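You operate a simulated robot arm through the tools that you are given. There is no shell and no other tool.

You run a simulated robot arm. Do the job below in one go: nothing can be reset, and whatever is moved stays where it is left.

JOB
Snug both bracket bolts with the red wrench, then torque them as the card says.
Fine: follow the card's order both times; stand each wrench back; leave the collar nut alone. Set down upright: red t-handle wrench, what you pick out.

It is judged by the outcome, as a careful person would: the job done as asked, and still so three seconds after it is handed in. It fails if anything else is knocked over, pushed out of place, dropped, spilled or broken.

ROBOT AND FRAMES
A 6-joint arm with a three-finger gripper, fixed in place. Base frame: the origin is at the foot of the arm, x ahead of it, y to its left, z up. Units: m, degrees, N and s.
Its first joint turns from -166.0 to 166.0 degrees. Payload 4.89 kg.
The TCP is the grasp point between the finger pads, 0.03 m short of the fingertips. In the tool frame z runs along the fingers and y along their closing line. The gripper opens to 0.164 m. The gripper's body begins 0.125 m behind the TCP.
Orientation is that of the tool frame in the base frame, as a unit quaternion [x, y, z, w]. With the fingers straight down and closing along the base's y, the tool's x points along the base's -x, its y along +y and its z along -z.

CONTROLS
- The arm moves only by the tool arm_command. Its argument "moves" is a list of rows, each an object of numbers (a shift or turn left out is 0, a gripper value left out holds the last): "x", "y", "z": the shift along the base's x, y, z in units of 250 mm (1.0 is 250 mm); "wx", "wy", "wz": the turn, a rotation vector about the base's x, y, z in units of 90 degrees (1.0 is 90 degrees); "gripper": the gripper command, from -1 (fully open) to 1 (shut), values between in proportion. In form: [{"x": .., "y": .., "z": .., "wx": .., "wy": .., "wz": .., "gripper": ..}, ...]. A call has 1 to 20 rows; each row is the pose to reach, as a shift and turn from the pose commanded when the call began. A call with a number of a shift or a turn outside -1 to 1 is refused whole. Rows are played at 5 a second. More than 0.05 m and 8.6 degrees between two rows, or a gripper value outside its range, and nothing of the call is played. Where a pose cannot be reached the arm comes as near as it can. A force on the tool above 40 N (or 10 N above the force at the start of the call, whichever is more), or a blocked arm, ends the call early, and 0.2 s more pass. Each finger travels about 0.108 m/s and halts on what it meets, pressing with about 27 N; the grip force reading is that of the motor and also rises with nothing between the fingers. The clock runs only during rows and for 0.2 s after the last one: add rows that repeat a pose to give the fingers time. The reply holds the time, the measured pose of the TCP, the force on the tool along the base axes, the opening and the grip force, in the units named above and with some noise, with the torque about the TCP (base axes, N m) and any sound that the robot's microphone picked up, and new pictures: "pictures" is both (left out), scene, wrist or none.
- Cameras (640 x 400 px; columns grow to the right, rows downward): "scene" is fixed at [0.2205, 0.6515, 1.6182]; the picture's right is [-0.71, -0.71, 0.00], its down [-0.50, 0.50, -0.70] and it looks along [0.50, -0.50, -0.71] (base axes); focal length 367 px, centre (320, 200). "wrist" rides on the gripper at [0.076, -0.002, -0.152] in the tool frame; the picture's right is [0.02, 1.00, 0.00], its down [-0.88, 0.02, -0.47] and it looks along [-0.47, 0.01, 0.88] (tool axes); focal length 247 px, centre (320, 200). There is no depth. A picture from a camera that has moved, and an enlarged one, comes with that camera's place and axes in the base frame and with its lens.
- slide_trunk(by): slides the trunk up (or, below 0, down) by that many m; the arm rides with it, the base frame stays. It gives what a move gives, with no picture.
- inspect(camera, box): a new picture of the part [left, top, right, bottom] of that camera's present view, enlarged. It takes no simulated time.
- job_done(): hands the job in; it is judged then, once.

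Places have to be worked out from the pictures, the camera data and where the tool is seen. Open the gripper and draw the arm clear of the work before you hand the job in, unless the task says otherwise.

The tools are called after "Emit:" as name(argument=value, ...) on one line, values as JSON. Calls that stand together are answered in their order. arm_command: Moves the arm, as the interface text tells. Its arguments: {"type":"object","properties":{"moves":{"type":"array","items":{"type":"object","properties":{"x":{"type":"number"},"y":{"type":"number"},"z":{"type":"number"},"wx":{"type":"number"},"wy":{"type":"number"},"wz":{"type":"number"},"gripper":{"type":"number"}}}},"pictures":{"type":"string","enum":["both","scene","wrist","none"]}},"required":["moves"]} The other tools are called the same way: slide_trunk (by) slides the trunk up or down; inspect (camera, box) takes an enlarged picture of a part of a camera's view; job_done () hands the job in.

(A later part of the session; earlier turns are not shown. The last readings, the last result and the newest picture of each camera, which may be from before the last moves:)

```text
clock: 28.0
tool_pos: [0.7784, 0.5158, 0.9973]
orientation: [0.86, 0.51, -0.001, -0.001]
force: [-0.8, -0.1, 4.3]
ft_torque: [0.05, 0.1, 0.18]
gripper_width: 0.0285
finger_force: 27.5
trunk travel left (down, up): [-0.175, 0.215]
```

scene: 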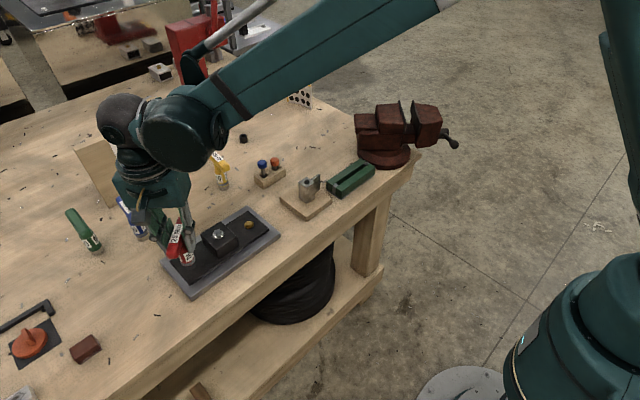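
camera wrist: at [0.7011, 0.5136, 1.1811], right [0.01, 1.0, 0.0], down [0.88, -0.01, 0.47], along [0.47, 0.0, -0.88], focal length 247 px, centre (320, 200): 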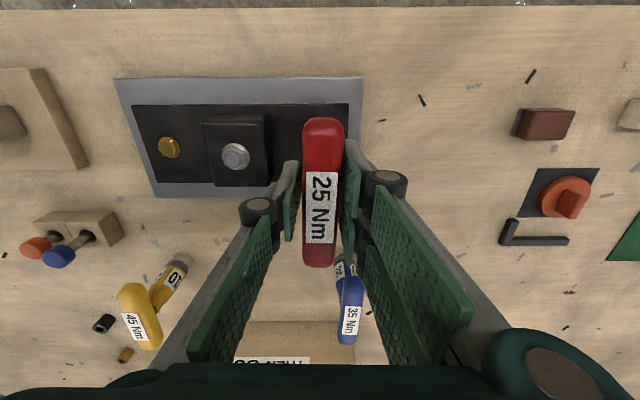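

Torque rises slightly to 0.18 at about 117°. I continue turning.

Emit:
arm_command(moves=[{"wz": -0.04}, {"wz": -0.08}, {"wz": -0.12}, {"wz": -0.16}, {"wz": -0.2}, {"wz": -0.24}, {"wz": -0.28}, {"wz": -0.32}], pictures="none")

Emit:
inspect(camera="scene", box=[160, 220, 230, 290])

```text
clock: 29.8
tool_pos: [0.7855, 0.5033, 0.9985]
orientation: [0.936, 0.351, 0.0, -0.004]
force: [-8.4, 24.6, 17.5]
ft_torque: [1.68, 0.91, 0.36]
gripper_width: 0.0329
finger_force: 26.7
out of reach, approached as far as the arm can: row 6, 7, 8
trunk travel left (down, up): [-0.175, 0.215]
```

```text
5.71 times, centred on (195, 255) of scene
camera zoom: at [0.2205, 0.6515, 1.6182], right [-0.71, -0.71, 0.0], down [-0.5, 0.5, -0.7], along [0.5, -0.5, -0.71], focal length 2098 px, centre (1034, -114)
```

zoom: 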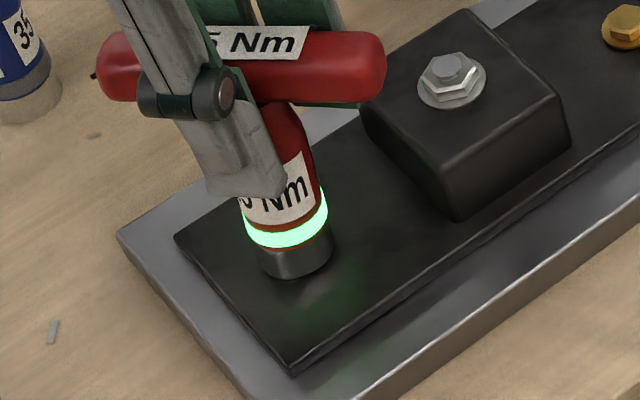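

The ring on the red wrench has lit green, so the snug torque is reached on silver. However, the wrist hit its turning limit and dragged the tool about 14 mm sideways, tilting the wrench a little. I send a zero shift to learn which pose is being held before unloading.

Emit:
arm_command(moves=[{"wz": 0.0}], pictures="both")

Emit:
inspect(camera="scene", box=[160, 220, 230, 290])

```text
clock: 30.2
tool_pos: [0.7847, 0.5038, 0.9979]
orientation: [0.936, 0.352, -0.001, -0.004]
force: [-8.3, 23.0, 18.2]
ft_torque: [1.6, 0.82, 0.31]
gripper_width: 0.0335
finger_force: 27.0
trunk travel left (down, up): [-0.175, 0.215]
camera wrist: at [0.8411, 0.5537, 1.1509], right [0.67, -0.74, -0.01], down [-0.65, -0.6, 0.47], along [-0.35, -0.31, -0.88], focal length 247 px, centre (320, 200)
```

scene: 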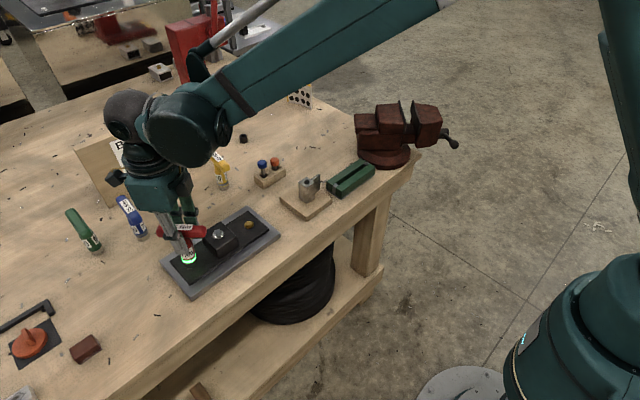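
wrist: 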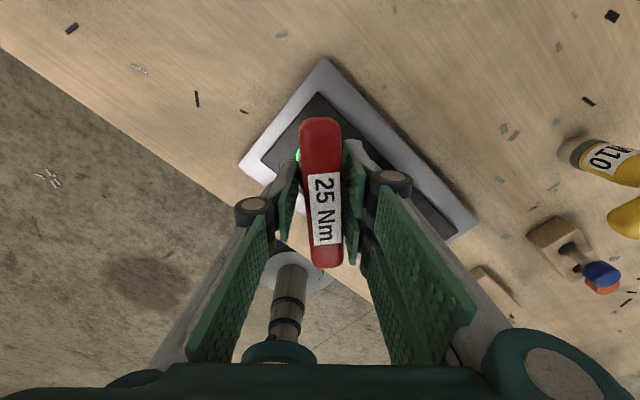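

```text
5.71 times, centred on (195, 255) of scene
camera zoom: at [0.2205, 0.6515, 1.6182], right [-0.71, -0.71, 0.0], down [-0.5, 0.5, -0.7], along [0.5, -0.5, -0.71], focal length 2098 px, centre (1034, -114)
```

zoom: 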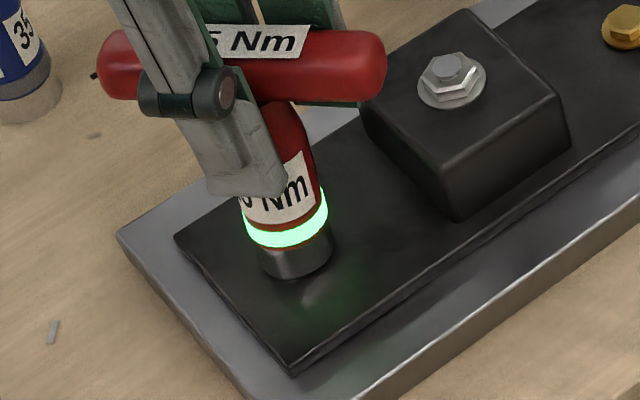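

The held pose is the clamped one, so I bring the tool back over the bolt (x -7 mm, y +12 mm) and turn back a hair to stay inside the wrist limit, which should stand the wrench upright.

Emit:
arm_command(moves=[{"x": -0.007, "y": 0.012, "wz": 0.01}, {"x": -0.014, "y": 0.024, "wz": 0.02}, {"x": -0.021, "y": 0.036, "wz": 0.025}, {"x": -0.028, "y": 0.048, "wz": 0.03}, {"x": -0.028, "y": 0.048, "wz": 0.03}], pictures="none")

Emit:
inspect(camera="scene", box=[160, 220, 230, 290])

```text
clock: 31.4
tool_pos: [0.7792, 0.5148, 0.9946]
orientation: [0.928, 0.373, -0.001, -0.004]
force: [-0.1, -2.9, -0.3]
ft_torque: [-0.34, -0.04, 0.05]
gripper_width: 0.0286
finger_force: 26.7
trunk travel left (down, up): [-0.175, 0.215]
```

```text
5.71 times, centred on (195, 255) of scene
camera zoom: at [0.2205, 0.6515, 1.6182], right [-0.71, -0.71, 0.0], down [-0.5, 0.5, -0.7], along [0.5, -0.5, -0.71], focal length 2098 px, centre (1034, -114)
```

zoom: 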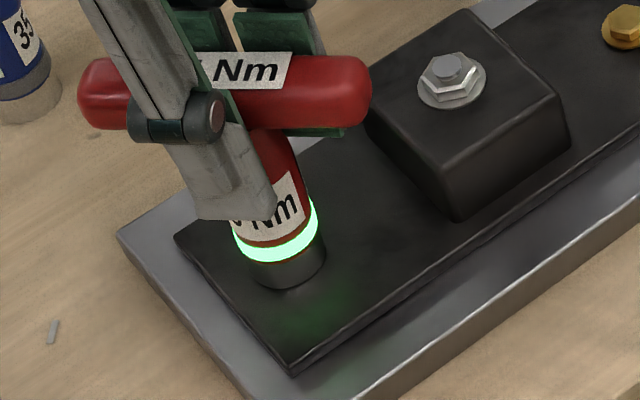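

Upright again with near-zero forces, ring green: silver is snug. I lift the wrench straight off.

Emit:
arm_command(moves=[{"z": 0.01}, {"z": 0.03}, {"z": 0.06}, {"z": 0.12}, {"z": 0.2}, {"z": 0.3}, {"z": 0.4}, {"z": 0.4}], pictures="scene")

Emit:
inspect(camera="scene", box=[150, 190, 260, 300])

```text
clock: 33.2
tool_pos: [0.7795, 0.5145, 1.0946]
orientation: [0.928, 0.373, -0.001, -0.004]
force: [-0.2, 0.2, -2.6]
ft_torque: [0.03, -0.02, 0.0]
gripper_width: 0.0287
finger_force: 27.7
trunk travel left (down, up): [-0.175, 0.215]
```

scene: 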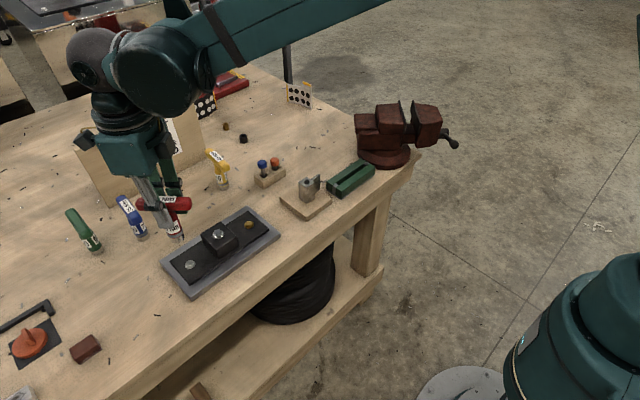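

```text
3.64 times, centred on (205, 245) of scene
camera zoom: at [0.2205, 0.6515, 1.6182], right [-0.71, -0.71, 0.0], down [-0.5, 0.5, -0.7], along [0.5, -0.5, -0.71], focal length 1335 px, centre (738, 36)
```

zoom: 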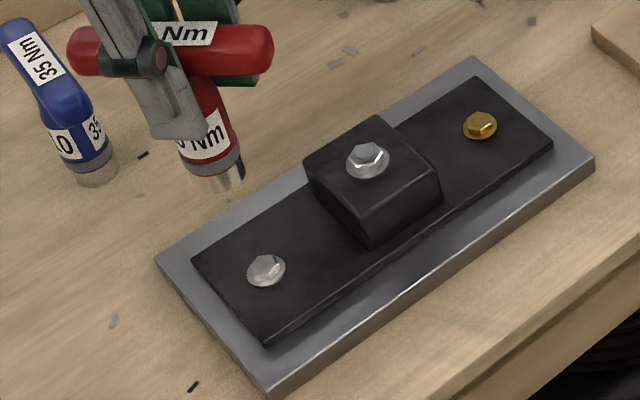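

The wrench is off and hangs clear, ring back to grey. While carrying it to the gold bolt (y -0.17) I turn the wrist back counter-clockwise in the air, so there is ample turning range there.

Emit:
arm_command(moves=[{"wz": 0.085, "y": -0.03}, {"wz": 0.17, "y": -0.06}, {"wz": 0.255, "y": -0.09}, {"wz": 0.34, "y": -0.12}, {"wz": 0.425, "y": -0.15}, {"wz": 0.51, "y": -0.18}, {"wz": 0.595, "y": -0.21}, {"wz": 0.68, "y": -0.24}, {"wz": 0.765, "y": -0.27}, {"wz": 0.85, "y": -0.3}, {"wz": 0.935, "y": -0.33}, {"wz": 0.943, "y": -0.34}, {"wz": 0.943, "y": -0.34}], pictures="none")

Emit:
arm_command(moves=[{"wz": 0.085, "y": -0.03}, {"wz": 0.17, "y": -0.06}, {"wz": 0.255, "y": -0.09}, {"wz": 0.34, "y": -0.12}, {"wz": 0.425, "y": -0.15}, {"wz": 0.51, "y": -0.18}, {"wz": 0.595, "y": -0.21}, {"wz": 0.68, "y": -0.24}, {"wz": 0.765, "y": -0.27}, {"wz": 0.85, "y": -0.3}, {"wz": 0.935, "y": -0.33}, {"wz": 0.943, "y": -0.34}, {"wz": 0.943, "y": -0.34}], pictures="both")

```text
clock: 36.0
tool_pos: [0.7793, 0.4302, 1.0956]
orientation: [0.433, 0.901, -0.002, -0.002]
force: [0.2, -0.4, -3.2]
ft_torque: [-0.01, -0.02, -0.01]
gripper_width: 0.0284
finger_force: 26.8
trunk travel left (down, up): [-0.175, 0.215]
```

```text
clock: 38.8
tool_pos: [0.7791, 0.3448, 1.0956]
orientation: [-0.288, 0.958, -0.003, 0.0]
force: [-0.7, -0.1, -3.8]
ft_torque: [0.01, 0.0, 0.03]
gripper_width: 0.0284
finger_force: 27.1
trunk travel left (down, up): [-0.175, 0.215]
camera wrist: at [0.7149, 0.3016, 1.2481], right [-0.57, 0.82, -0.01], down [0.72, 0.51, 0.47], along [0.39, 0.26, -0.88], focal length 247 px, centre (320, 200)
```

scene: 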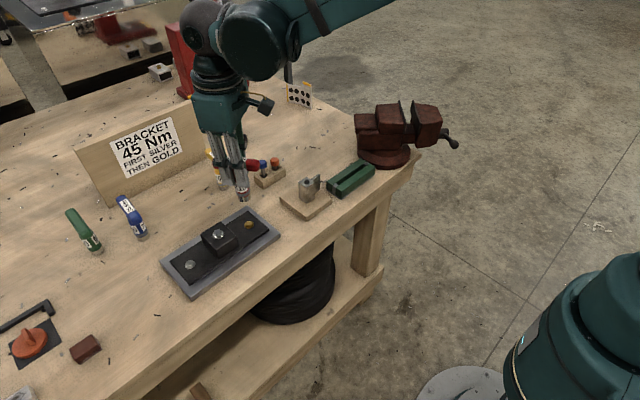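
wrist: 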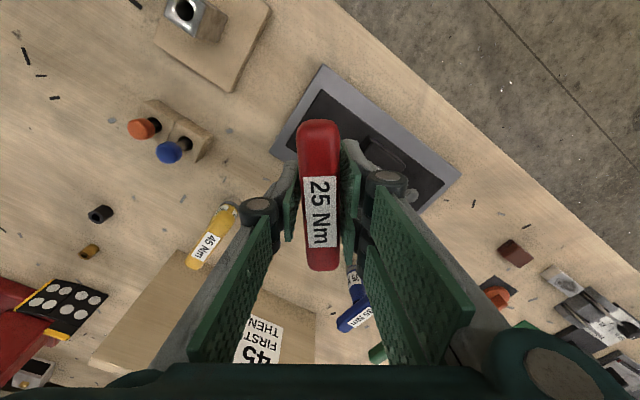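

Now at +33°. I turn a further 85° counter-clockwise above the gold bolt for turning range, then check alignment.

Emit:
arm_command(moves=[{"wz": 0.085}, {"wz": 0.17}, {"wz": 0.255}, {"wz": 0.34}, {"wz": 0.425}, {"wz": 0.51}, {"wz": 0.595}, {"wz": 0.68}, {"wz": 0.765}, {"wz": 0.85}, {"wz": 0.935}, {"wz": 0.943}, {"wz": 0.943}], pictures="scene")

Emit:
inspect(camera="scene", box=[210, 170, 290, 250])

```text
clock: 41.6
tool_pos: [0.7794, 0.3461, 1.0958]
orientation: [0.859, -0.512, 0.002, -0.002]
force: [0.0, -0.5, -2.9]
ft_torque: [-0.02, -0.02, -0.03]
gripper_width: 0.0287
finger_force: 27.4
trunk travel left (down, up): [-0.175, 0.215]
```

scene: 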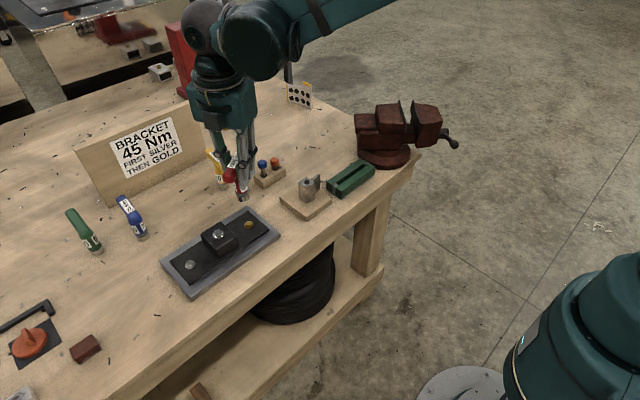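

```text
5.00 times, centred on (250, 210) of scene
camera zoom: at [0.2205, 0.6515, 1.6182], right [-0.71, -0.71, 0.0], down [-0.5, 0.5, -0.7], along [0.5, -0.5, -0.71], focal length 1836 px, centre (670, 150)
```

zoom: 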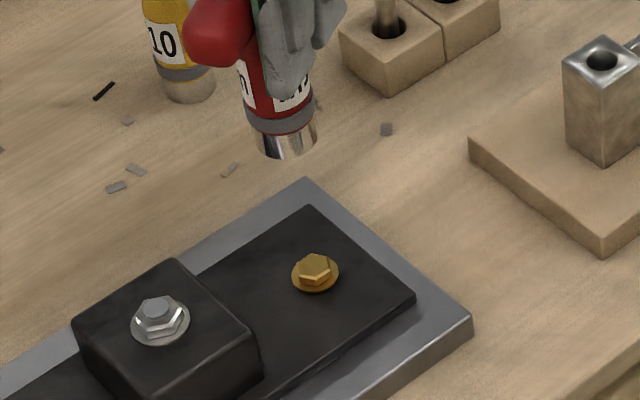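

The turn was reached at +118°. I lower 7.2 cm to hover just above the gold head and check.

Emit:
arm_command(moves=[{"z": -0.08}, {"z": -0.16}, {"z": -0.22}, {"z": -0.26}, {"z": -0.288}, {"z": -0.288}, {"z": -0.288}], pictures="none")

Emit:
inspect(camera="scene", box=[233, 205, 265, 237])

```text
clock: 43.2
tool_pos: [0.7797, 0.3457, 1.0224]
orientation: [0.859, -0.512, 0.002, -0.003]
force: [0.4, 0.2, -2.1]
ft_torque: [0.01, 0.03, -0.02]
gripper_width: 0.0284
finger_force: 27.3
trunk travel left (down, up): [-0.175, 0.215]
```

```text
12.50 times, centred on (249, 221) of scene
camera zoom: at [0.2205, 0.6515, 1.6182], right [-0.71, -0.71, 0.0], down [-0.5, 0.5, -0.7], along [0.5, -0.5, -0.71], focal length 4589 px, centre (1208, -62)
```

zoom: 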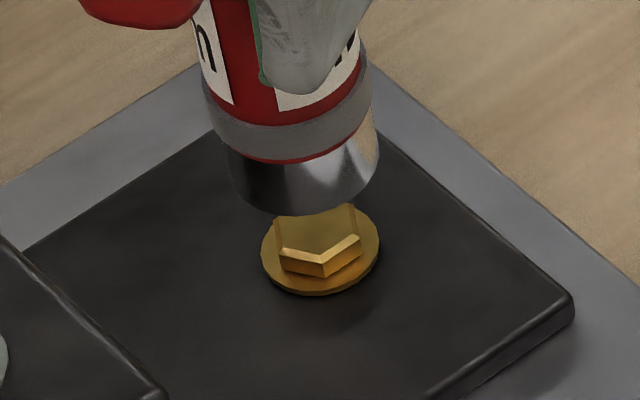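

The gold view suggests the wrench may have tilted slightly in the grip during the overrun. I check both cameras before going lower.

Emit:
inspect(camera="wrist", box=[260, 100, 380, 280])

Emit:
inspect(camera="scene", box=[220, 150, 280, 240])

```text
2.22 times, centred on (320, 190) of wrist
camera zoom: at [0.815, 0.2781, 1.176], right [-0.87, -0.49, -0.01], down [-0.44, 0.76, 0.47], along [-0.23, 0.41, -0.88], focal length 549 px, centre (320, 222)
```

zoom: 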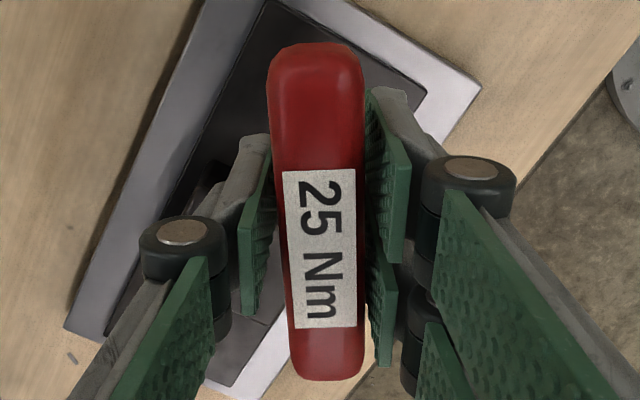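

```text
4.44 times, centred on (250, 195) of scene
camera zoom: at [0.2205, 0.6515, 1.6182], right [-0.71, -0.71, 0.0], down [-0.5, 0.5, -0.7], along [0.5, -0.5, -0.71], focal length 1632 px, centre (631, 222)
```

zoom: 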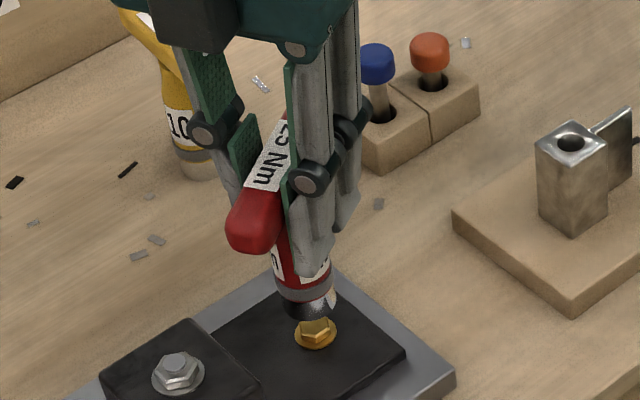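

The bar is level enough to proceed carefully. I lower 9 mm and compare the socket rim with the gold flange at close range.

Emit:
arm_command(moves=[{"z": -0.012}, {"z": -0.024}, {"z": -0.036}, {"z": -0.036}], pictures="none")

Emit:
inspect(camera="scene", box=[233, 205, 265, 237])

```text
clock: 44.2
tool_pos: [0.7787, 0.3454, 1.0138]
orientation: [0.859, -0.512, 0.002, -0.003]
force: [-0.5, 0.2, -3.2]
ft_torque: [0.01, 0.02, 0.01]
gripper_width: 0.0287
finger_force: 27.1
trunk travel left (down, up): [-0.175, 0.215]
```

```text
12.50 times, centred on (249, 221) of scene
camera zoom: at [0.2205, 0.6515, 1.6182], right [-0.71, -0.71, 0.0], down [-0.5, 0.5, -0.7], along [0.5, -0.5, -0.71], focal length 4589 px, centre (1208, -62)
```

zoom: 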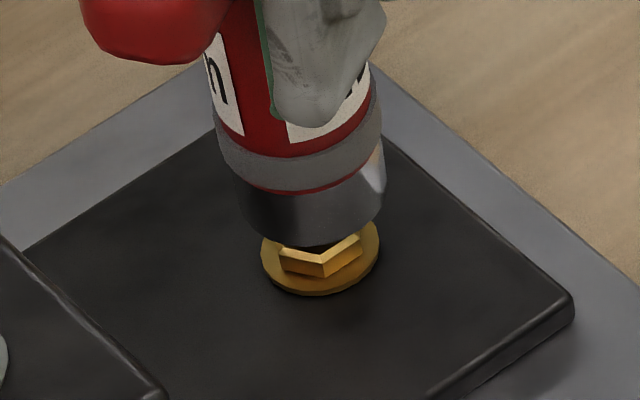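

This is consistent with the wrench having slid up about 4 mm in the grip, so seating should come near TCP z≈0.995. I continue down 6 mm.

Emit:
arm_command(moves=[{"z": -0.006}, {"z": -0.012}, {"z": -0.018}, {"z": -0.024}, {"z": -0.024}], pictures="none")

Emit:
inspect(camera="scene", box=[233, 205, 265, 237])

```text
clock: 45.4
tool_pos: [0.7793, 0.3455, 1.0063]
orientation: [0.859, -0.513, 0.003, -0.003]
force: [-0.6, 0.5, -3.4]
ft_torque: [0.0, -0.04, -0.03]
gripper_width: 0.0285
finger_force: 27.2
trunk travel left (down, up): [-0.175, 0.215]
```

```text
12.50 times, centred on (249, 221) of scene
camera zoom: at [0.2205, 0.6515, 1.6182], right [-0.71, -0.71, 0.0], down [-0.5, 0.5, -0.7], along [0.5, -0.5, -0.71], focal length 4589 px, centre (1208, -62)
```

zoom: 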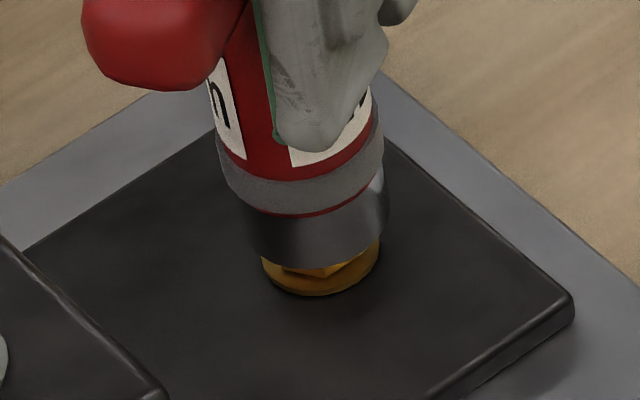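

Now about 11 mm above the seat and well centred. I continue slowly.

Emit:
arm_command(moves=[{"z": -0.004}, {"z": -0.008}, {"z": -0.012}, {"z": -0.016}, {"z": -0.02}, {"z": -0.02}], pictures="none")

Emit:
inspect(camera="scene", box=[233, 205, 265, 237])

```text
clock: 46.8
tool_pos: [0.7782, 0.3454, 1.0014]
orientation: [0.859, -0.512, 0.002, -0.003]
force: [0.0, -0.2, -3.7]
ft_torque: [0.01, -0.02, -0.01]
gripper_width: 0.0285
finger_force: 26.9
trunk travel left (down, up): [-0.175, 0.215]
```

```text
12.50 times, centred on (249, 221) of scene
camera zoom: at [0.2205, 0.6515, 1.6182], right [-0.71, -0.71, 0.0], down [-0.5, 0.5, -0.7], along [0.5, -0.5, -0.71], focal length 4589 px, centre (1208, -62)
```

zoom: 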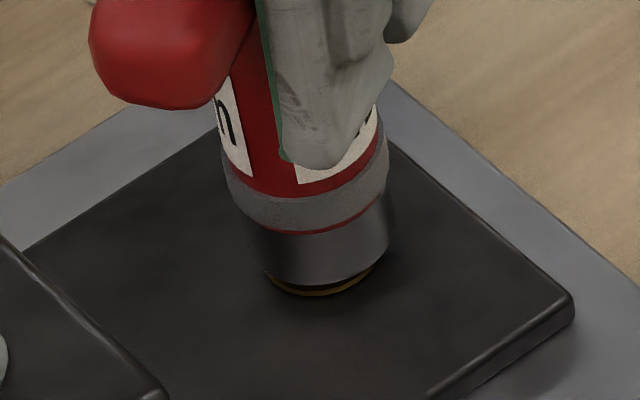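

Smooth again with no contact force: the socket is over the hex. I go down 4 mm more, then 1 mm steps to seat.

Emit:
arm_command(moves=[{"z": -0.004}, {"z": -0.008}, {"z": -0.012}, {"z": -0.016}, {"z": -0.016}], pictures="none")

Emit:
inspect(camera="scene", box=[233, 205, 265, 237])

```text
clock: 48.0
tool_pos: [0.7787, 0.3458, 0.998]
orientation: [0.859, -0.512, 0.002, -0.002]
force: [0.4, 0.4, -3.7]
ft_torque: [0.05, 0.03, 0.01]
gripper_width: 0.0286
finger_force: 26.9
trunk travel left (down, up): [-0.175, 0.215]
```

```text
12.50 times, centred on (249, 221) of scene
camera zoom: at [0.2205, 0.6515, 1.6182], right [-0.71, -0.71, 0.0], down [-0.5, 0.5, -0.7], along [0.5, -0.5, -0.71], focal length 4589 px, centre (1208, -62)
```

zoom: 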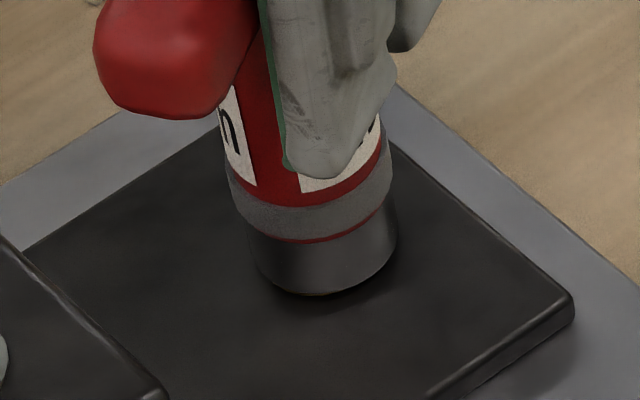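

About 2–4 mm remain to the seat. I lower in 1 mm steps.

Emit:
arm_command(moves=[{"z": -0.004}, {"z": -0.008}, {"z": -0.012}, {"z": -0.012}], pictures="none")

```text
clock: 49.0
tool_pos: [0.778, 0.3462, 0.9945]
orientation: [0.859, -0.512, 0.003, -0.002]
force: [0.1, -0.4, -2.9]
ft_torque: [0.0, -0.01, -0.01]
gripper_width: 0.0283
finger_force: 27.7
trunk travel left (down, up): [-0.175, 0.215]
```

Emit:
arm_command(moves=[{"z": -0.003}, {"z": -0.006}, {"z": -0.008}, {"z": -0.008}], pictures="none")

Emit:
inspect(camera="scene", box=[233, 205, 265, 237])

```text
clock: 50.0
tool_pos: [0.7782, 0.3453, 0.9932]
orientation: [0.859, -0.512, 0.003, -0.003]
force: [9.5, -2.2, 23.5]
ft_torque: [-0.04, -0.3, 0.01]
gripper_width: 0.0286
finger_force: 26.3
trunk travel left (down, up): [-0.175, 0.215]
```

```text
12.50 times, centred on (249, 221) of scene
camera zoom: at [0.2205, 0.6515, 1.6182], right [-0.71, -0.71, 0.0], down [-0.5, 0.5, -0.7], along [0.5, -0.5, -0.71], focal length 4589 px, centre (1208, -62)
```

zoom: 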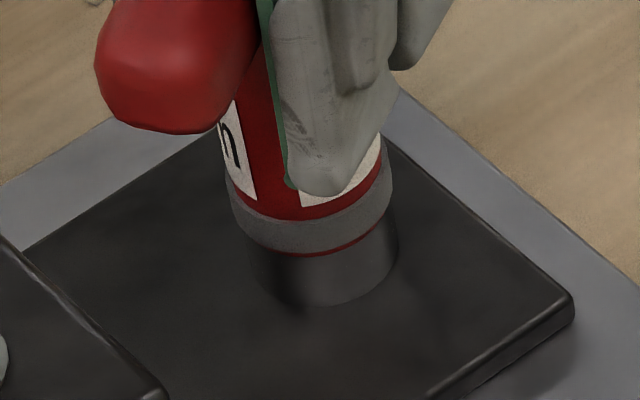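

Seated at about 26 N. I ease up 0.75 mm and turn clockwise, checking torque after each stretch.

Emit:
arm_command(moves=[{"z": 0.003, "wz": -0.02}, {"z": 0.003, "wz": -0.06}, {"z": 0.003, "wz": -0.1}, {"z": 0.003, "wz": -0.14}, {"z": 0.003, "wz": -0.18}, {"z": 0.003, "wz": -0.22}, {"z": 0.003, "wz": -0.26}, {"z": 0.003, "wz": -0.3}], pictures="none")

```text
clock: 51.8
tool_pos: [0.7787, 0.3444, 0.9932]
orientation: [0.715, -0.699, 0.003, -0.002]
force: [8.6, -2.2, 8.7]
ft_torque: [0.01, -0.48, 0.05]
gripper_width: 0.0284
finger_force: 27.3
trunk travel left (down, up): [-0.175, 0.215]
```

A sideways load of 8.6 N in +x has appeared, so I shift 0.75 mm in +x to centre while continuing to turn.

Emit:
arm_command(moves=[{"x": 0.003, "wz": -0.04}, {"x": 0.003, "wz": -0.08}, {"x": 0.003, "wz": -0.12}, {"x": 0.003, "wz": -0.16}, {"x": 0.003, "wz": -0.2}, {"x": 0.003, "wz": -0.24}, {"x": 0.003, "wz": -0.28}], pictures="none")

```text
clock: 53.4
tool_pos: [0.7803, 0.3449, 0.9947]
orientation: [-0.546, 0.838, -0.003, 0.001]
force: [-0.8, -0.5, -2.9]
ft_torque: [-0.01, 0.03, -0.02]
gripper_width: 0.0285
finger_force: 27.0
trunk travel left (down, up): [-0.175, 0.215]
```

Free again at +66°. I continue with a slight follow-down.

Emit:
arm_command(moves=[{"z": -0.001, "wz": -0.04}, {"z": -0.002, "wz": -0.08}, {"z": -0.002, "wz": -0.12}, {"z": -0.002, "wz": -0.16}, {"z": -0.002, "wz": -0.2}, {"z": -0.002, "wz": -0.24}, {"z": -0.002, "wz": -0.28}], pictures="none")

Emit:
arm_command(moves=[{"wz": -0.04}, {"wz": -0.08}, {"wz": -0.12}, {"wz": -0.16}, {"wz": -0.2}, {"wz": -0.24}], pictures="none")

Emit:
inspect(camera="scene", box=[215, 175, 285, 245])

```text
clock: 55.0
tool_pos: [0.7801, 0.346, 0.9942]
orientation: [-0.35, 0.937, -0.004, 0.001]
force: [0.2, 0.7, -0.6]
ft_torque: [0.16, 0.01, 0.04]
gripper_width: 0.0285
finger_force: 27.2
trunk travel left (down, up): [-0.175, 0.215]
```

```text
clock: 56.4
tool_pos: [0.7808, 0.345, 0.9946]
orientation: [-0.168, 0.986, -0.003, 0.001]
force: [3.5, 1.1, -1.2]
ft_torque: [0.19, -0.36, 0.14]
gripper_width: 0.0286
finger_force: 26.7
trunk travel left (down, up): [-0.175, 0.215]
```

```text
5.71 times, centred on (250, 210) of scene
camera zoom: at [0.2205, 0.6515, 1.6182], right [-0.71, -0.71, 0.0], down [-0.5, 0.5, -0.7], along [0.5, -0.5, -0.71], focal length 2098 px, centre (720, 143)
```

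zoom: 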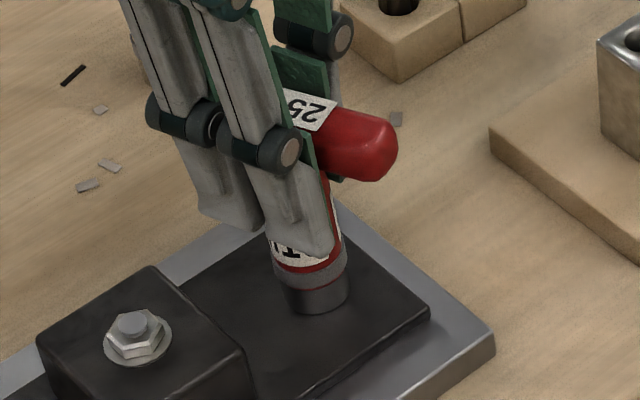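

Turned 99° and torque is starting at 0.14 N m. I go on in shorter stretches, watching the ring.

Emit:
arm_command(moves=[{"wz": -0.04}, {"wz": -0.08}, {"wz": -0.12}], pictures="none")

Emit:
inspect(camera="scene", box=[233, 205, 265, 237])

```text
clock: 57.2
tool_pos: [0.7797, 0.345, 0.9934]
orientation: [-0.074, 0.997, -0.003, -0.001]
force: [2.9, 2.4, -3.6]
ft_torque: [0.16, -0.31, 0.17]
gripper_width: 0.0285
finger_force: 27.1
trunk travel left (down, up): [-0.175, 0.215]
```

```text
12.50 times, centred on (249, 221) of scene
camera zoom: at [0.2205, 0.6515, 1.6182], right [-0.71, -0.71, 0.0], down [-0.5, 0.5, -0.7], along [0.5, -0.5, -0.71], focal length 4589 px, centre (1208, -62)
```

zoom: 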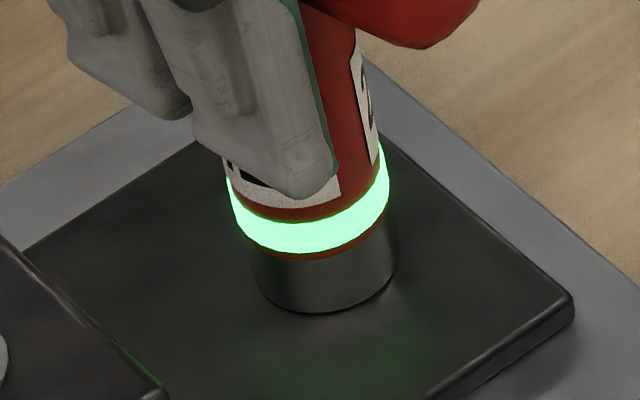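

The ring is green on gold after about 110° of turning, so I stop there and lift the wrench straight off.

Emit:
arm_command(moves=[{"z": 0.01}, {"z": 0.03}, {"z": 0.06}, {"z": 0.12}, {"z": 0.2}, {"z": 0.3}, {"z": 0.4}, {"z": 0.42}, {"z": 0.42}], pictures="scene")

Emit:
inspect(camera="scene", box=[200, 150, 300, 260])

Emit:
inspect(camera="wrist", box=[220, 40, 420, 280])

```text
clock: 59.2
tool_pos: [0.7805, 0.3451, 1.0984]
orientation: [-0.075, 0.997, -0.004, 0.0]
force: [-0.3, 0.2, -3.3]
ft_torque: [0.04, -0.05, 0.03]
gripper_width: 0.0285
finger_force: 27.0
trunk travel left (down, up): [-0.175, 0.215]
```

scene: 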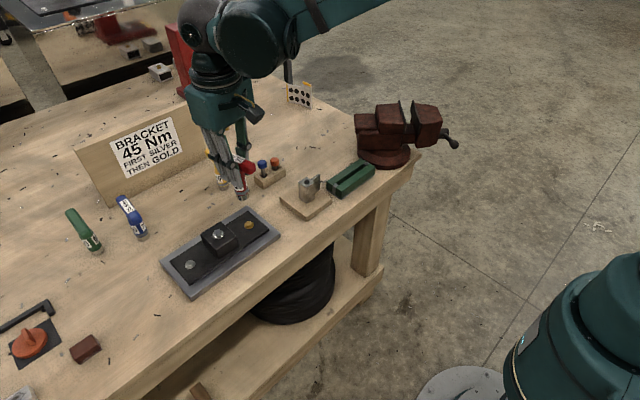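

```text
3.64 times, centred on (250, 205) of scene
camera zoom: at [0.2205, 0.6515, 1.6182], right [-0.71, -0.71, 0.0], down [-0.5, 0.5, -0.7], along [0.5, -0.5, -0.71], focal length 1335 px, centre (574, 182)
```

zoom: 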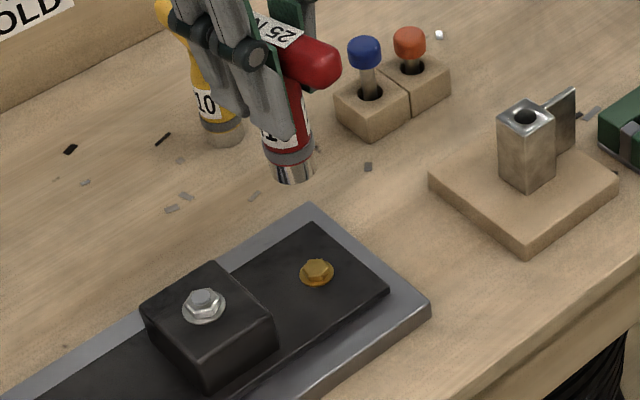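

```text
1.67 times, centred on (320, 160) of wrist
camera zoom: at [0.7045, 0.3329, 1.252], right [-0.17, 0.99, -0.01], down [0.87, 0.15, 0.47], along [0.47, 0.07, -0.88], focal length 412 px, centre (320, 267)
```

zoom: 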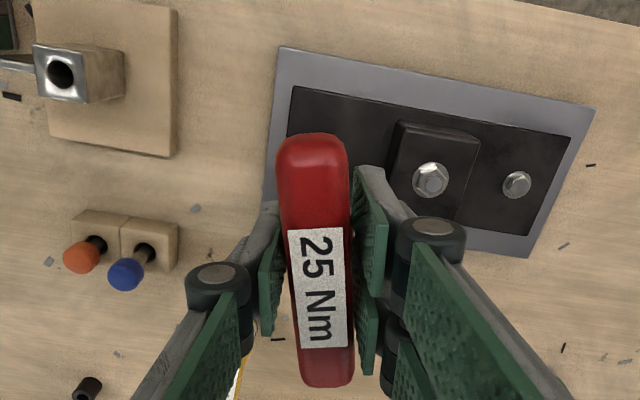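

Gold is snug and the wrench is clear. It has yawed about 4° in the grip, so I allow for that and carry it back over its place, bar along x again.

Emit:
arm_command(moves=[{"x": 0.08, "y": 0.037, "wz": -0.03}, {"x": 0.2, "y": 0.093, "wz": -0.06}, {"x": 0.33, "y": 0.154, "wz": -0.09}, {"x": 0.46, "y": 0.215, "wz": -0.12}, {"x": 0.59, "y": 0.275, "wz": -0.15}, {"x": 0.68, "y": 0.317, "wz": -0.163}, {"x": 0.712, "y": 0.332, "wz": -0.163}, {"x": 0.712, "y": 0.332, "wz": -0.163}, {"x": 0.712, "y": 0.332, "wz": -0.163}], pictures="both")

Emit:
inspect(camera="scene", box=[130, 130, 230, 240])

```text
clock: 61.2
tool_pos: [0.9582, 0.43, 1.0977]
orientation: [0.053, 0.999, -0.004, -0.001]
force: [0.9, -0.8, -2.4]
ft_torque: [0.03, -0.02, -0.02]
gripper_width: 0.0286
finger_force: 26.2
trunk travel left (down, up): [-0.175, 0.215]
camera wrist: at [0.8808, 0.4363, 1.2517], right [0.08, 1.0, -0.01], down [0.88, -0.07, 0.47], along [0.47, -0.05, -0.88], focal length 247 px, centre (320, 200)
```

scene: 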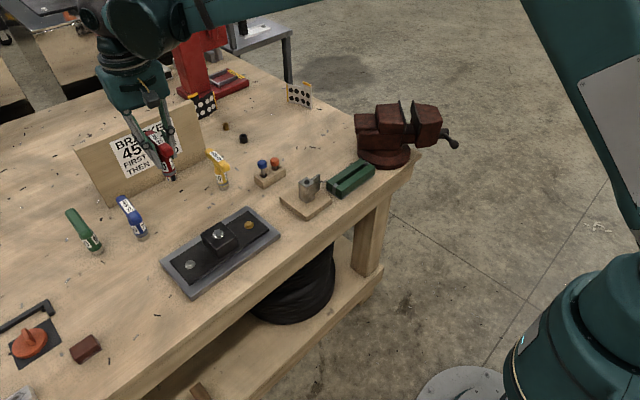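
wrist: 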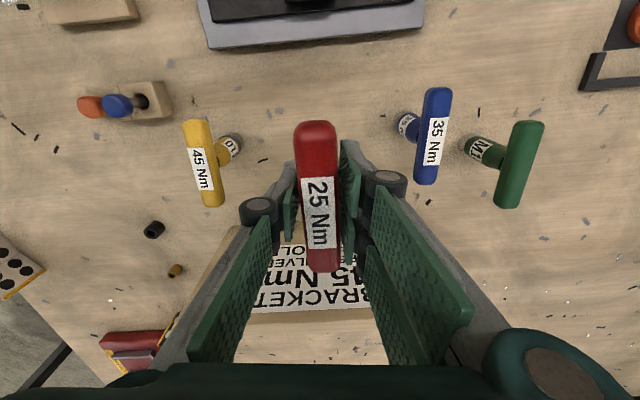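

```text
3.64 times, centred on (180, 185) of scene
camera zoom: at [0.2205, 0.6515, 1.6182], right [-0.71, -0.71, 0.0], down [-0.5, 0.5, -0.7], along [0.5, -0.5, -0.71], focal length 1335 px, centre (829, 254)
```

zoom: 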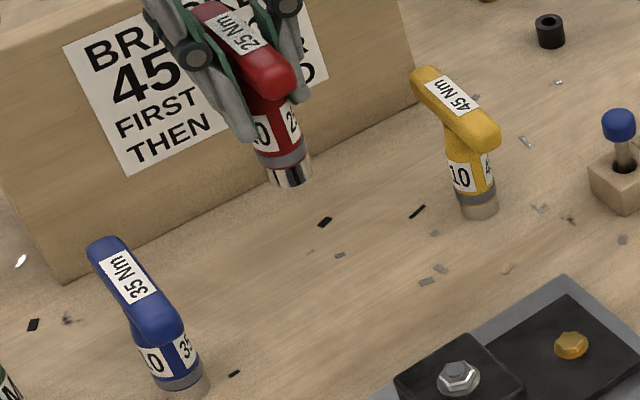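

The wrench is over its home spot and the socket matches its earlier image position within about 2–3 mm. I lower 11.5 cm, then creep to contact.

Emit:
arm_command(moves=[{"z": -0.1}, {"z": -0.2}, {"z": -0.3}, {"z": -0.38}, {"z": -0.43}, {"z": -0.46}, {"z": -0.46}], pictures="none")

Emit:
inspect(camera="scene", box=[160, 180, 210, 230])

```text
clock: 62.8
tool_pos: [0.9575, 0.4283, 0.9831]
orientation: [0.054, 0.999, -0.004, -0.001]
force: [0.5, 0.7, -3.9]
ft_torque: [-0.01, 0.01, 0.03]
gripper_width: 0.0283
finger_force: 27.3
trunk travel left (down, up): [-0.175, 0.215]
```

```text
8.00 times, centred on (185, 205) of scene
camera zoom: at [0.2205, 0.6515, 1.6182], right [-0.71, -0.71, 0.0], down [-0.5, 0.5, -0.7], along [0.5, -0.5, -0.71], focal length 2937 px, centre (1400, 160)
```

zoom: 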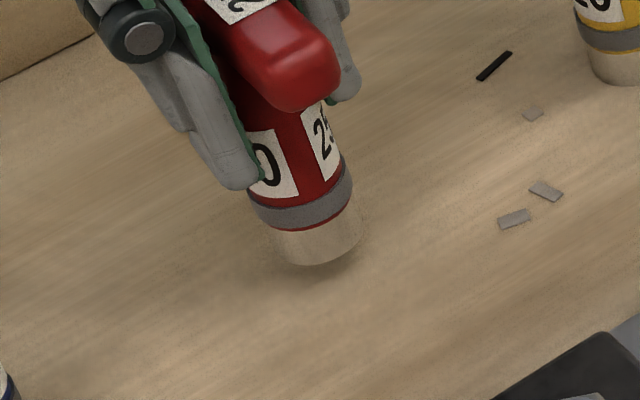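

About 14 mm remain to the table. I lower 11 mm, then in fine steps.

Emit:
arm_command(moves=[{"z": -0.015}, {"z": -0.03}, {"z": -0.044}, {"z": -0.044}], pictures="none")

Emit:
arm_command(moves=[{"z": -0.003}, {"z": -0.006}, {"z": -0.008}, {"z": -0.008}], pictures="none")

```text
clock: 63.8
tool_pos: [0.9576, 0.4273, 0.9726]
orientation: [0.053, 0.999, -0.003, -0.001]
force: [0.8, 0.3, -3.0]
ft_torque: [0.03, 0.01, 0.01]
gripper_width: 0.0285
finger_force: 27.3
trunk travel left (down, up): [-0.175, 0.215]
```

```text
clock: 64.8
tool_pos: [0.957, 0.4289, 0.9713]
orientation: [0.053, 0.999, -0.003, -0.001]
force: [0.3, -0.5, -2.9]
ft_torque: [0.02, -0.02, 0.02]
gripper_width: 0.0285
finger_force: 26.7
trunk travel left (down, up): [-0.175, 0.215]
```

Emit:
arm_command(moves=[{"z": -0.003}, {"z": -0.006}, {"z": -0.009}, {"z": -0.009}], pictures="none")

Emit:
inspect(camera="scene", box=[160, 180, 210, 230])

```text
clock: 65.8
tool_pos: [0.9562, 0.4271, 0.9686]
orientation: [0.053, 0.999, -0.003, -0.001]
force: [0.0, 0.2, -3.2]
ft_torque: [0.0, 0.0, 0.01]
gripper_width: 0.0288
finger_force: 27.2
trunk travel left (down, up): [-0.175, 0.215]
```

```text
8.00 times, centred on (185, 205) of scene
camera zoom: at [0.2205, 0.6515, 1.6182], right [-0.71, -0.71, 0.0], down [-0.5, 0.5, -0.7], along [0.5, -0.5, -0.71], focal length 2937 px, centre (1400, 160)
```

zoom: 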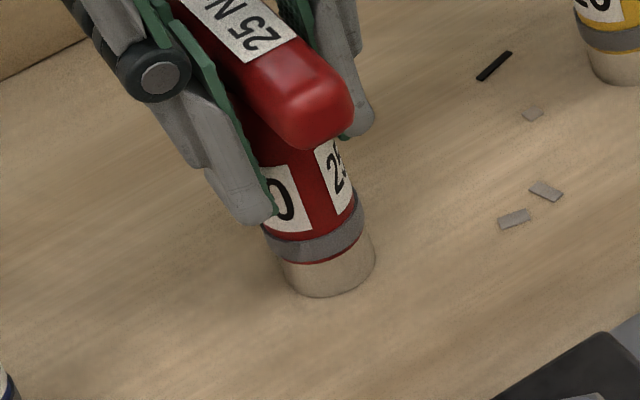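

Nearly down. I creep another 2 mm to contact.

Emit:
arm_command(moves=[{"z": -0.002}, {"z": -0.004}, {"z": -0.006}, {"z": -0.006}], pictures="none")

```text
clock: 66.8
tool_pos: [0.9562, 0.4273, 0.9671]
orientation: [0.054, 0.999, -0.003, 0.0]
force: [5.5, 1.5, 13.0]
ft_torque: [-0.06, -0.76, 0.1]
gripper_width: 0.0283
finger_force: 27.0
trunk travel left (down, up): [-0.175, 0.215]
```

Contact at 16 N, slightly edge-first. I ease off 0.5 mm and open the fingers gently to about 6 cm.

Emit:
arm_command(moves=[{"z": 0.002}, {"z": 0.002, "gripper": 0.62}, {"z": 0.002, "gripper": 0.5}, {"z": 0.002, "gripper": 0.3}, {"z": 0.002, "gripper": 0.2}, {"z": 0.002, "gripper": 0.2}], pictures="both")

Emit:
inspect(camera="scene", box=[150, 160, 220, 230])

```text
clock: 68.2
tool_pos: [0.9579, 0.4278, 0.9677]
orientation: [0.053, 0.999, -0.004, -0.001]
force: [0.5, -0.8, -0.6]
ft_torque: [0.02, 0.01, 0.01]
gripper_width: 0.0657
finger_force: 0.0
trunk travel left (down, up): [-0.175, 0.215]
camera wrist: at [0.881, 0.4343, 1.1206], right [0.08, 1.0, -0.01], down [0.88, -0.07, 0.47], along [0.47, -0.05, -0.88], focal length 247 px, centre (320, 200)
```

scene: 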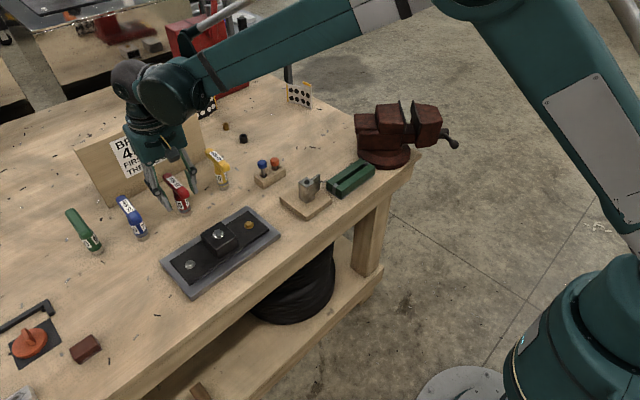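
wrist: 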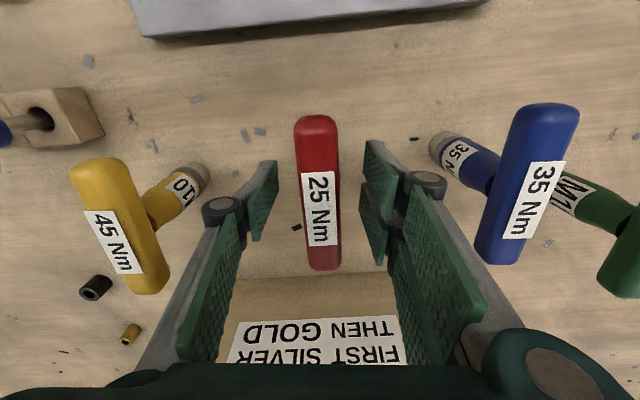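

```text
5.71 times, centred on (185, 195) of scene
camera zoom: at [0.2205, 0.6515, 1.6182], right [-0.71, -0.71, 0.0], down [-0.5, 0.5, -0.7], along [0.5, -0.5, -0.71], focal length 2098 px, centre (1091, 229)
```

zoom: 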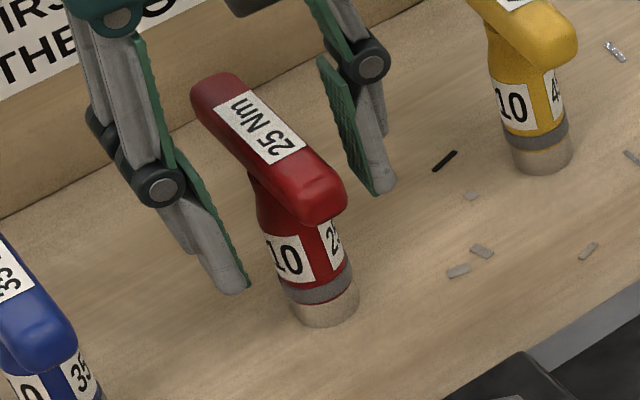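

Red stands upright at its place and is released. I rise straight up, then go over the yellow 45 Nm wrench.

Emit:
arm_command(moves=[{"z": 0.1}, {"z": 0.25}, {"z": 0.4}, {"z": 0.54}, {"y": -0.13, "z": 0.54, "wz": 0.034}, {"y": -0.26, "z": 0.54, "wz": 0.068}, {"y": -0.4, "z": 0.54, "wz": 0.068}, {"y": -0.52, "z": 0.54, "wz": 0.068}, {"y": -0.52, "z": 0.54, "wz": 0.068}, {"y": -0.52, "z": 0.54, "wz": 0.068}], pictures="both")

Emit:
inspect(camera="wrist", box=[260, 100, 380, 240])

Emit:
inspect(camera="scene", box=[150, 130, 240, 230])

```text
clock: 70.4
tool_pos: [0.9577, 0.3003, 1.1035]
orientation: [0.0, 1.0, -0.003, 0.0]
force: [-0.7, -0.1, 1.1]
ft_torque: [0.04, 0.0, 0.0]
gripper_width: 0.0656
finger_force: 0.0
trunk travel left (down, up): [-0.175, 0.215]
camera wrist: at [0.8816, 0.298, 1.2567], right [-0.02, 1.0, -0.01], down [0.88, 0.02, 0.47], along [0.47, 0.0, -0.88], focal length 247 px, centre (320, 200)
```

scene: 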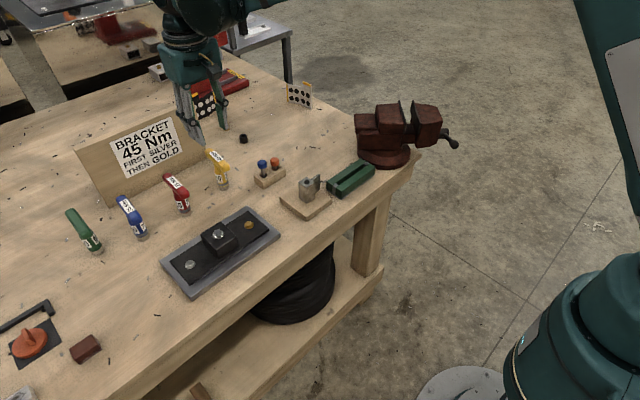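
wrist: 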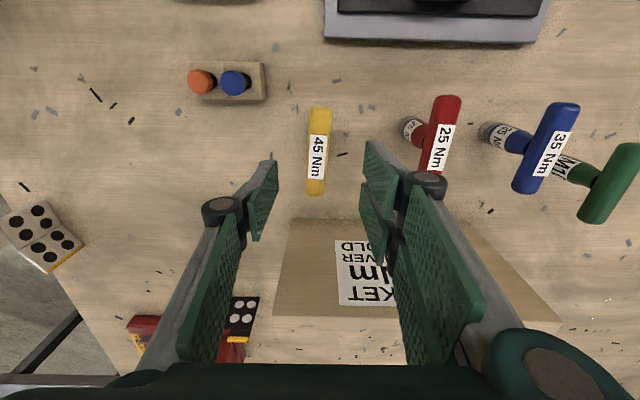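

```text
2.86 times, centred on (320, 170) of wrist
camera zoom: at [0.8816, 0.298, 1.2567], right [-0.02, 1.0, -0.01], down [0.88, 0.02, 0.47], along [0.47, 0.0, -0.88], focal length 706 px, centre (320, 286)
```

zoom: 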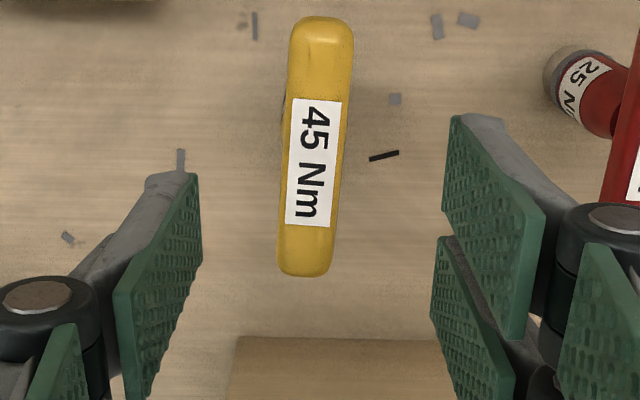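

```text
4.00 times, centred on (195, 180) of scene
camera zoom: at [0.2205, 0.6515, 1.6182], right [-0.71, -0.71, 0.0], down [-0.5, 0.5, -0.7], along [0.5, -0.5, -0.71], focal length 1469 px, centre (820, 280)
```

zoom: 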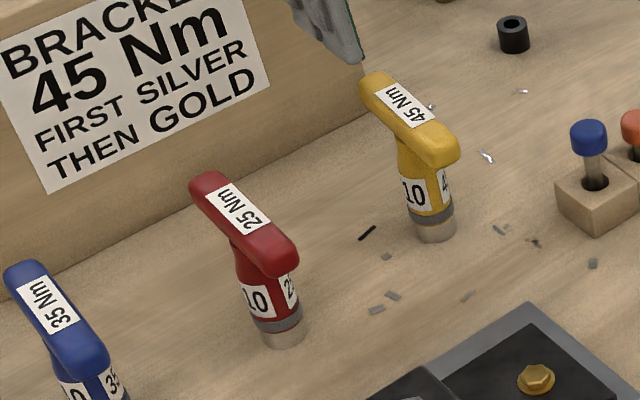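

Yellow's bar centre is about 9 mm further in x and 6 mm less in y than the tool, turned about -3°. I align and lower towards it, and verify before grasping.

Emit:
arm_command(moves=[{"x": 0.036, "y": -0.024, "wz": -0.035, "z": -0.06}, {"x": 0.036, "y": -0.024, "wz": -0.035, "z": -0.2}, {"x": 0.036, "y": -0.024, "wz": -0.035, "z": -0.3}, {"x": 0.036, "y": -0.024, "wz": -0.035, "z": -0.3}], pictures="both")

Emit:
inspect(camera="wrist", box=[260, 100, 380, 280])

Emit:
inspect(camera="scene", box=[180, 130, 260, 210])

```text
clock: 71.4
tool_pos: [0.9683, 0.2914, 1.0298]
orientation: [0.027, 1.0, -0.004, -0.001]
force: [0.1, -0.3, -0.3]
ft_torque: [-0.01, 0.04, -0.02]
gripper_width: 0.0656
finger_force: 0.1
trunk travel left (down, up): [-0.175, 0.215]
camera wrist: at [0.8911, 0.295, 1.1831], right [0.03, 1.0, -0.01], down [0.88, -0.03, 0.47], along [0.47, -0.02, -0.88], focal length 247 px, centre (320, 200)
```

scene: 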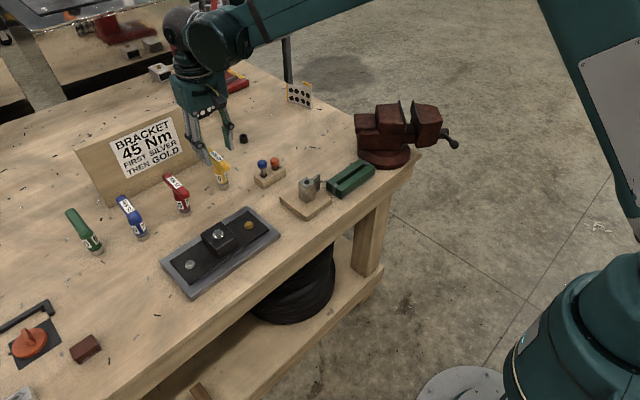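
wrist: 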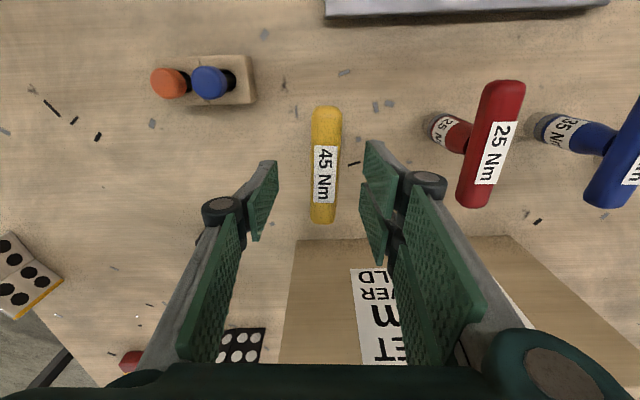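

```text
2.22 times, centred on (320, 190) of wrist
camera zoom: at [0.8911, 0.295, 1.1831], right [0.03, 1.0, -0.01], down [0.88, -0.03, 0.47], along [0.47, -0.02, -0.88], focal length 549 px, centre (320, 222)
```

zoom: 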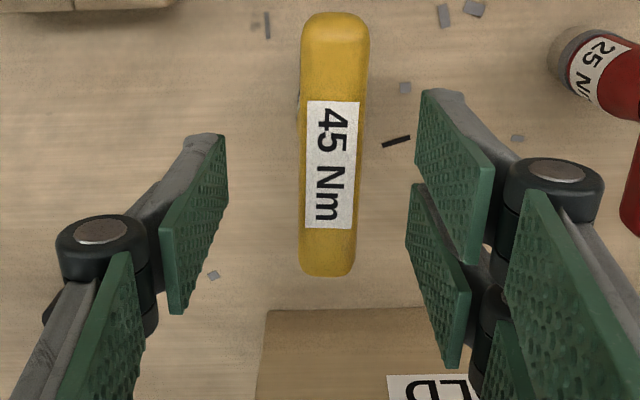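

```text
5.00 times, centred on (220, 170) of scene
camera zoom: at [0.2205, 0.6515, 1.6182], right [-0.71, -0.71, 0.0], down [-0.5, 0.5, -0.7], along [0.5, -0.5, -0.71], focal length 1836 px, centre (820, 350)
```

zoom: 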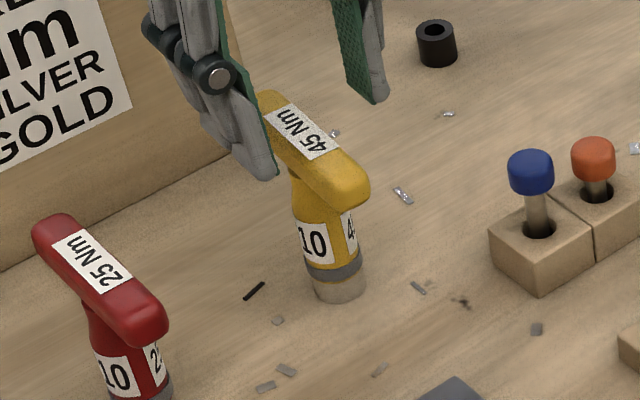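

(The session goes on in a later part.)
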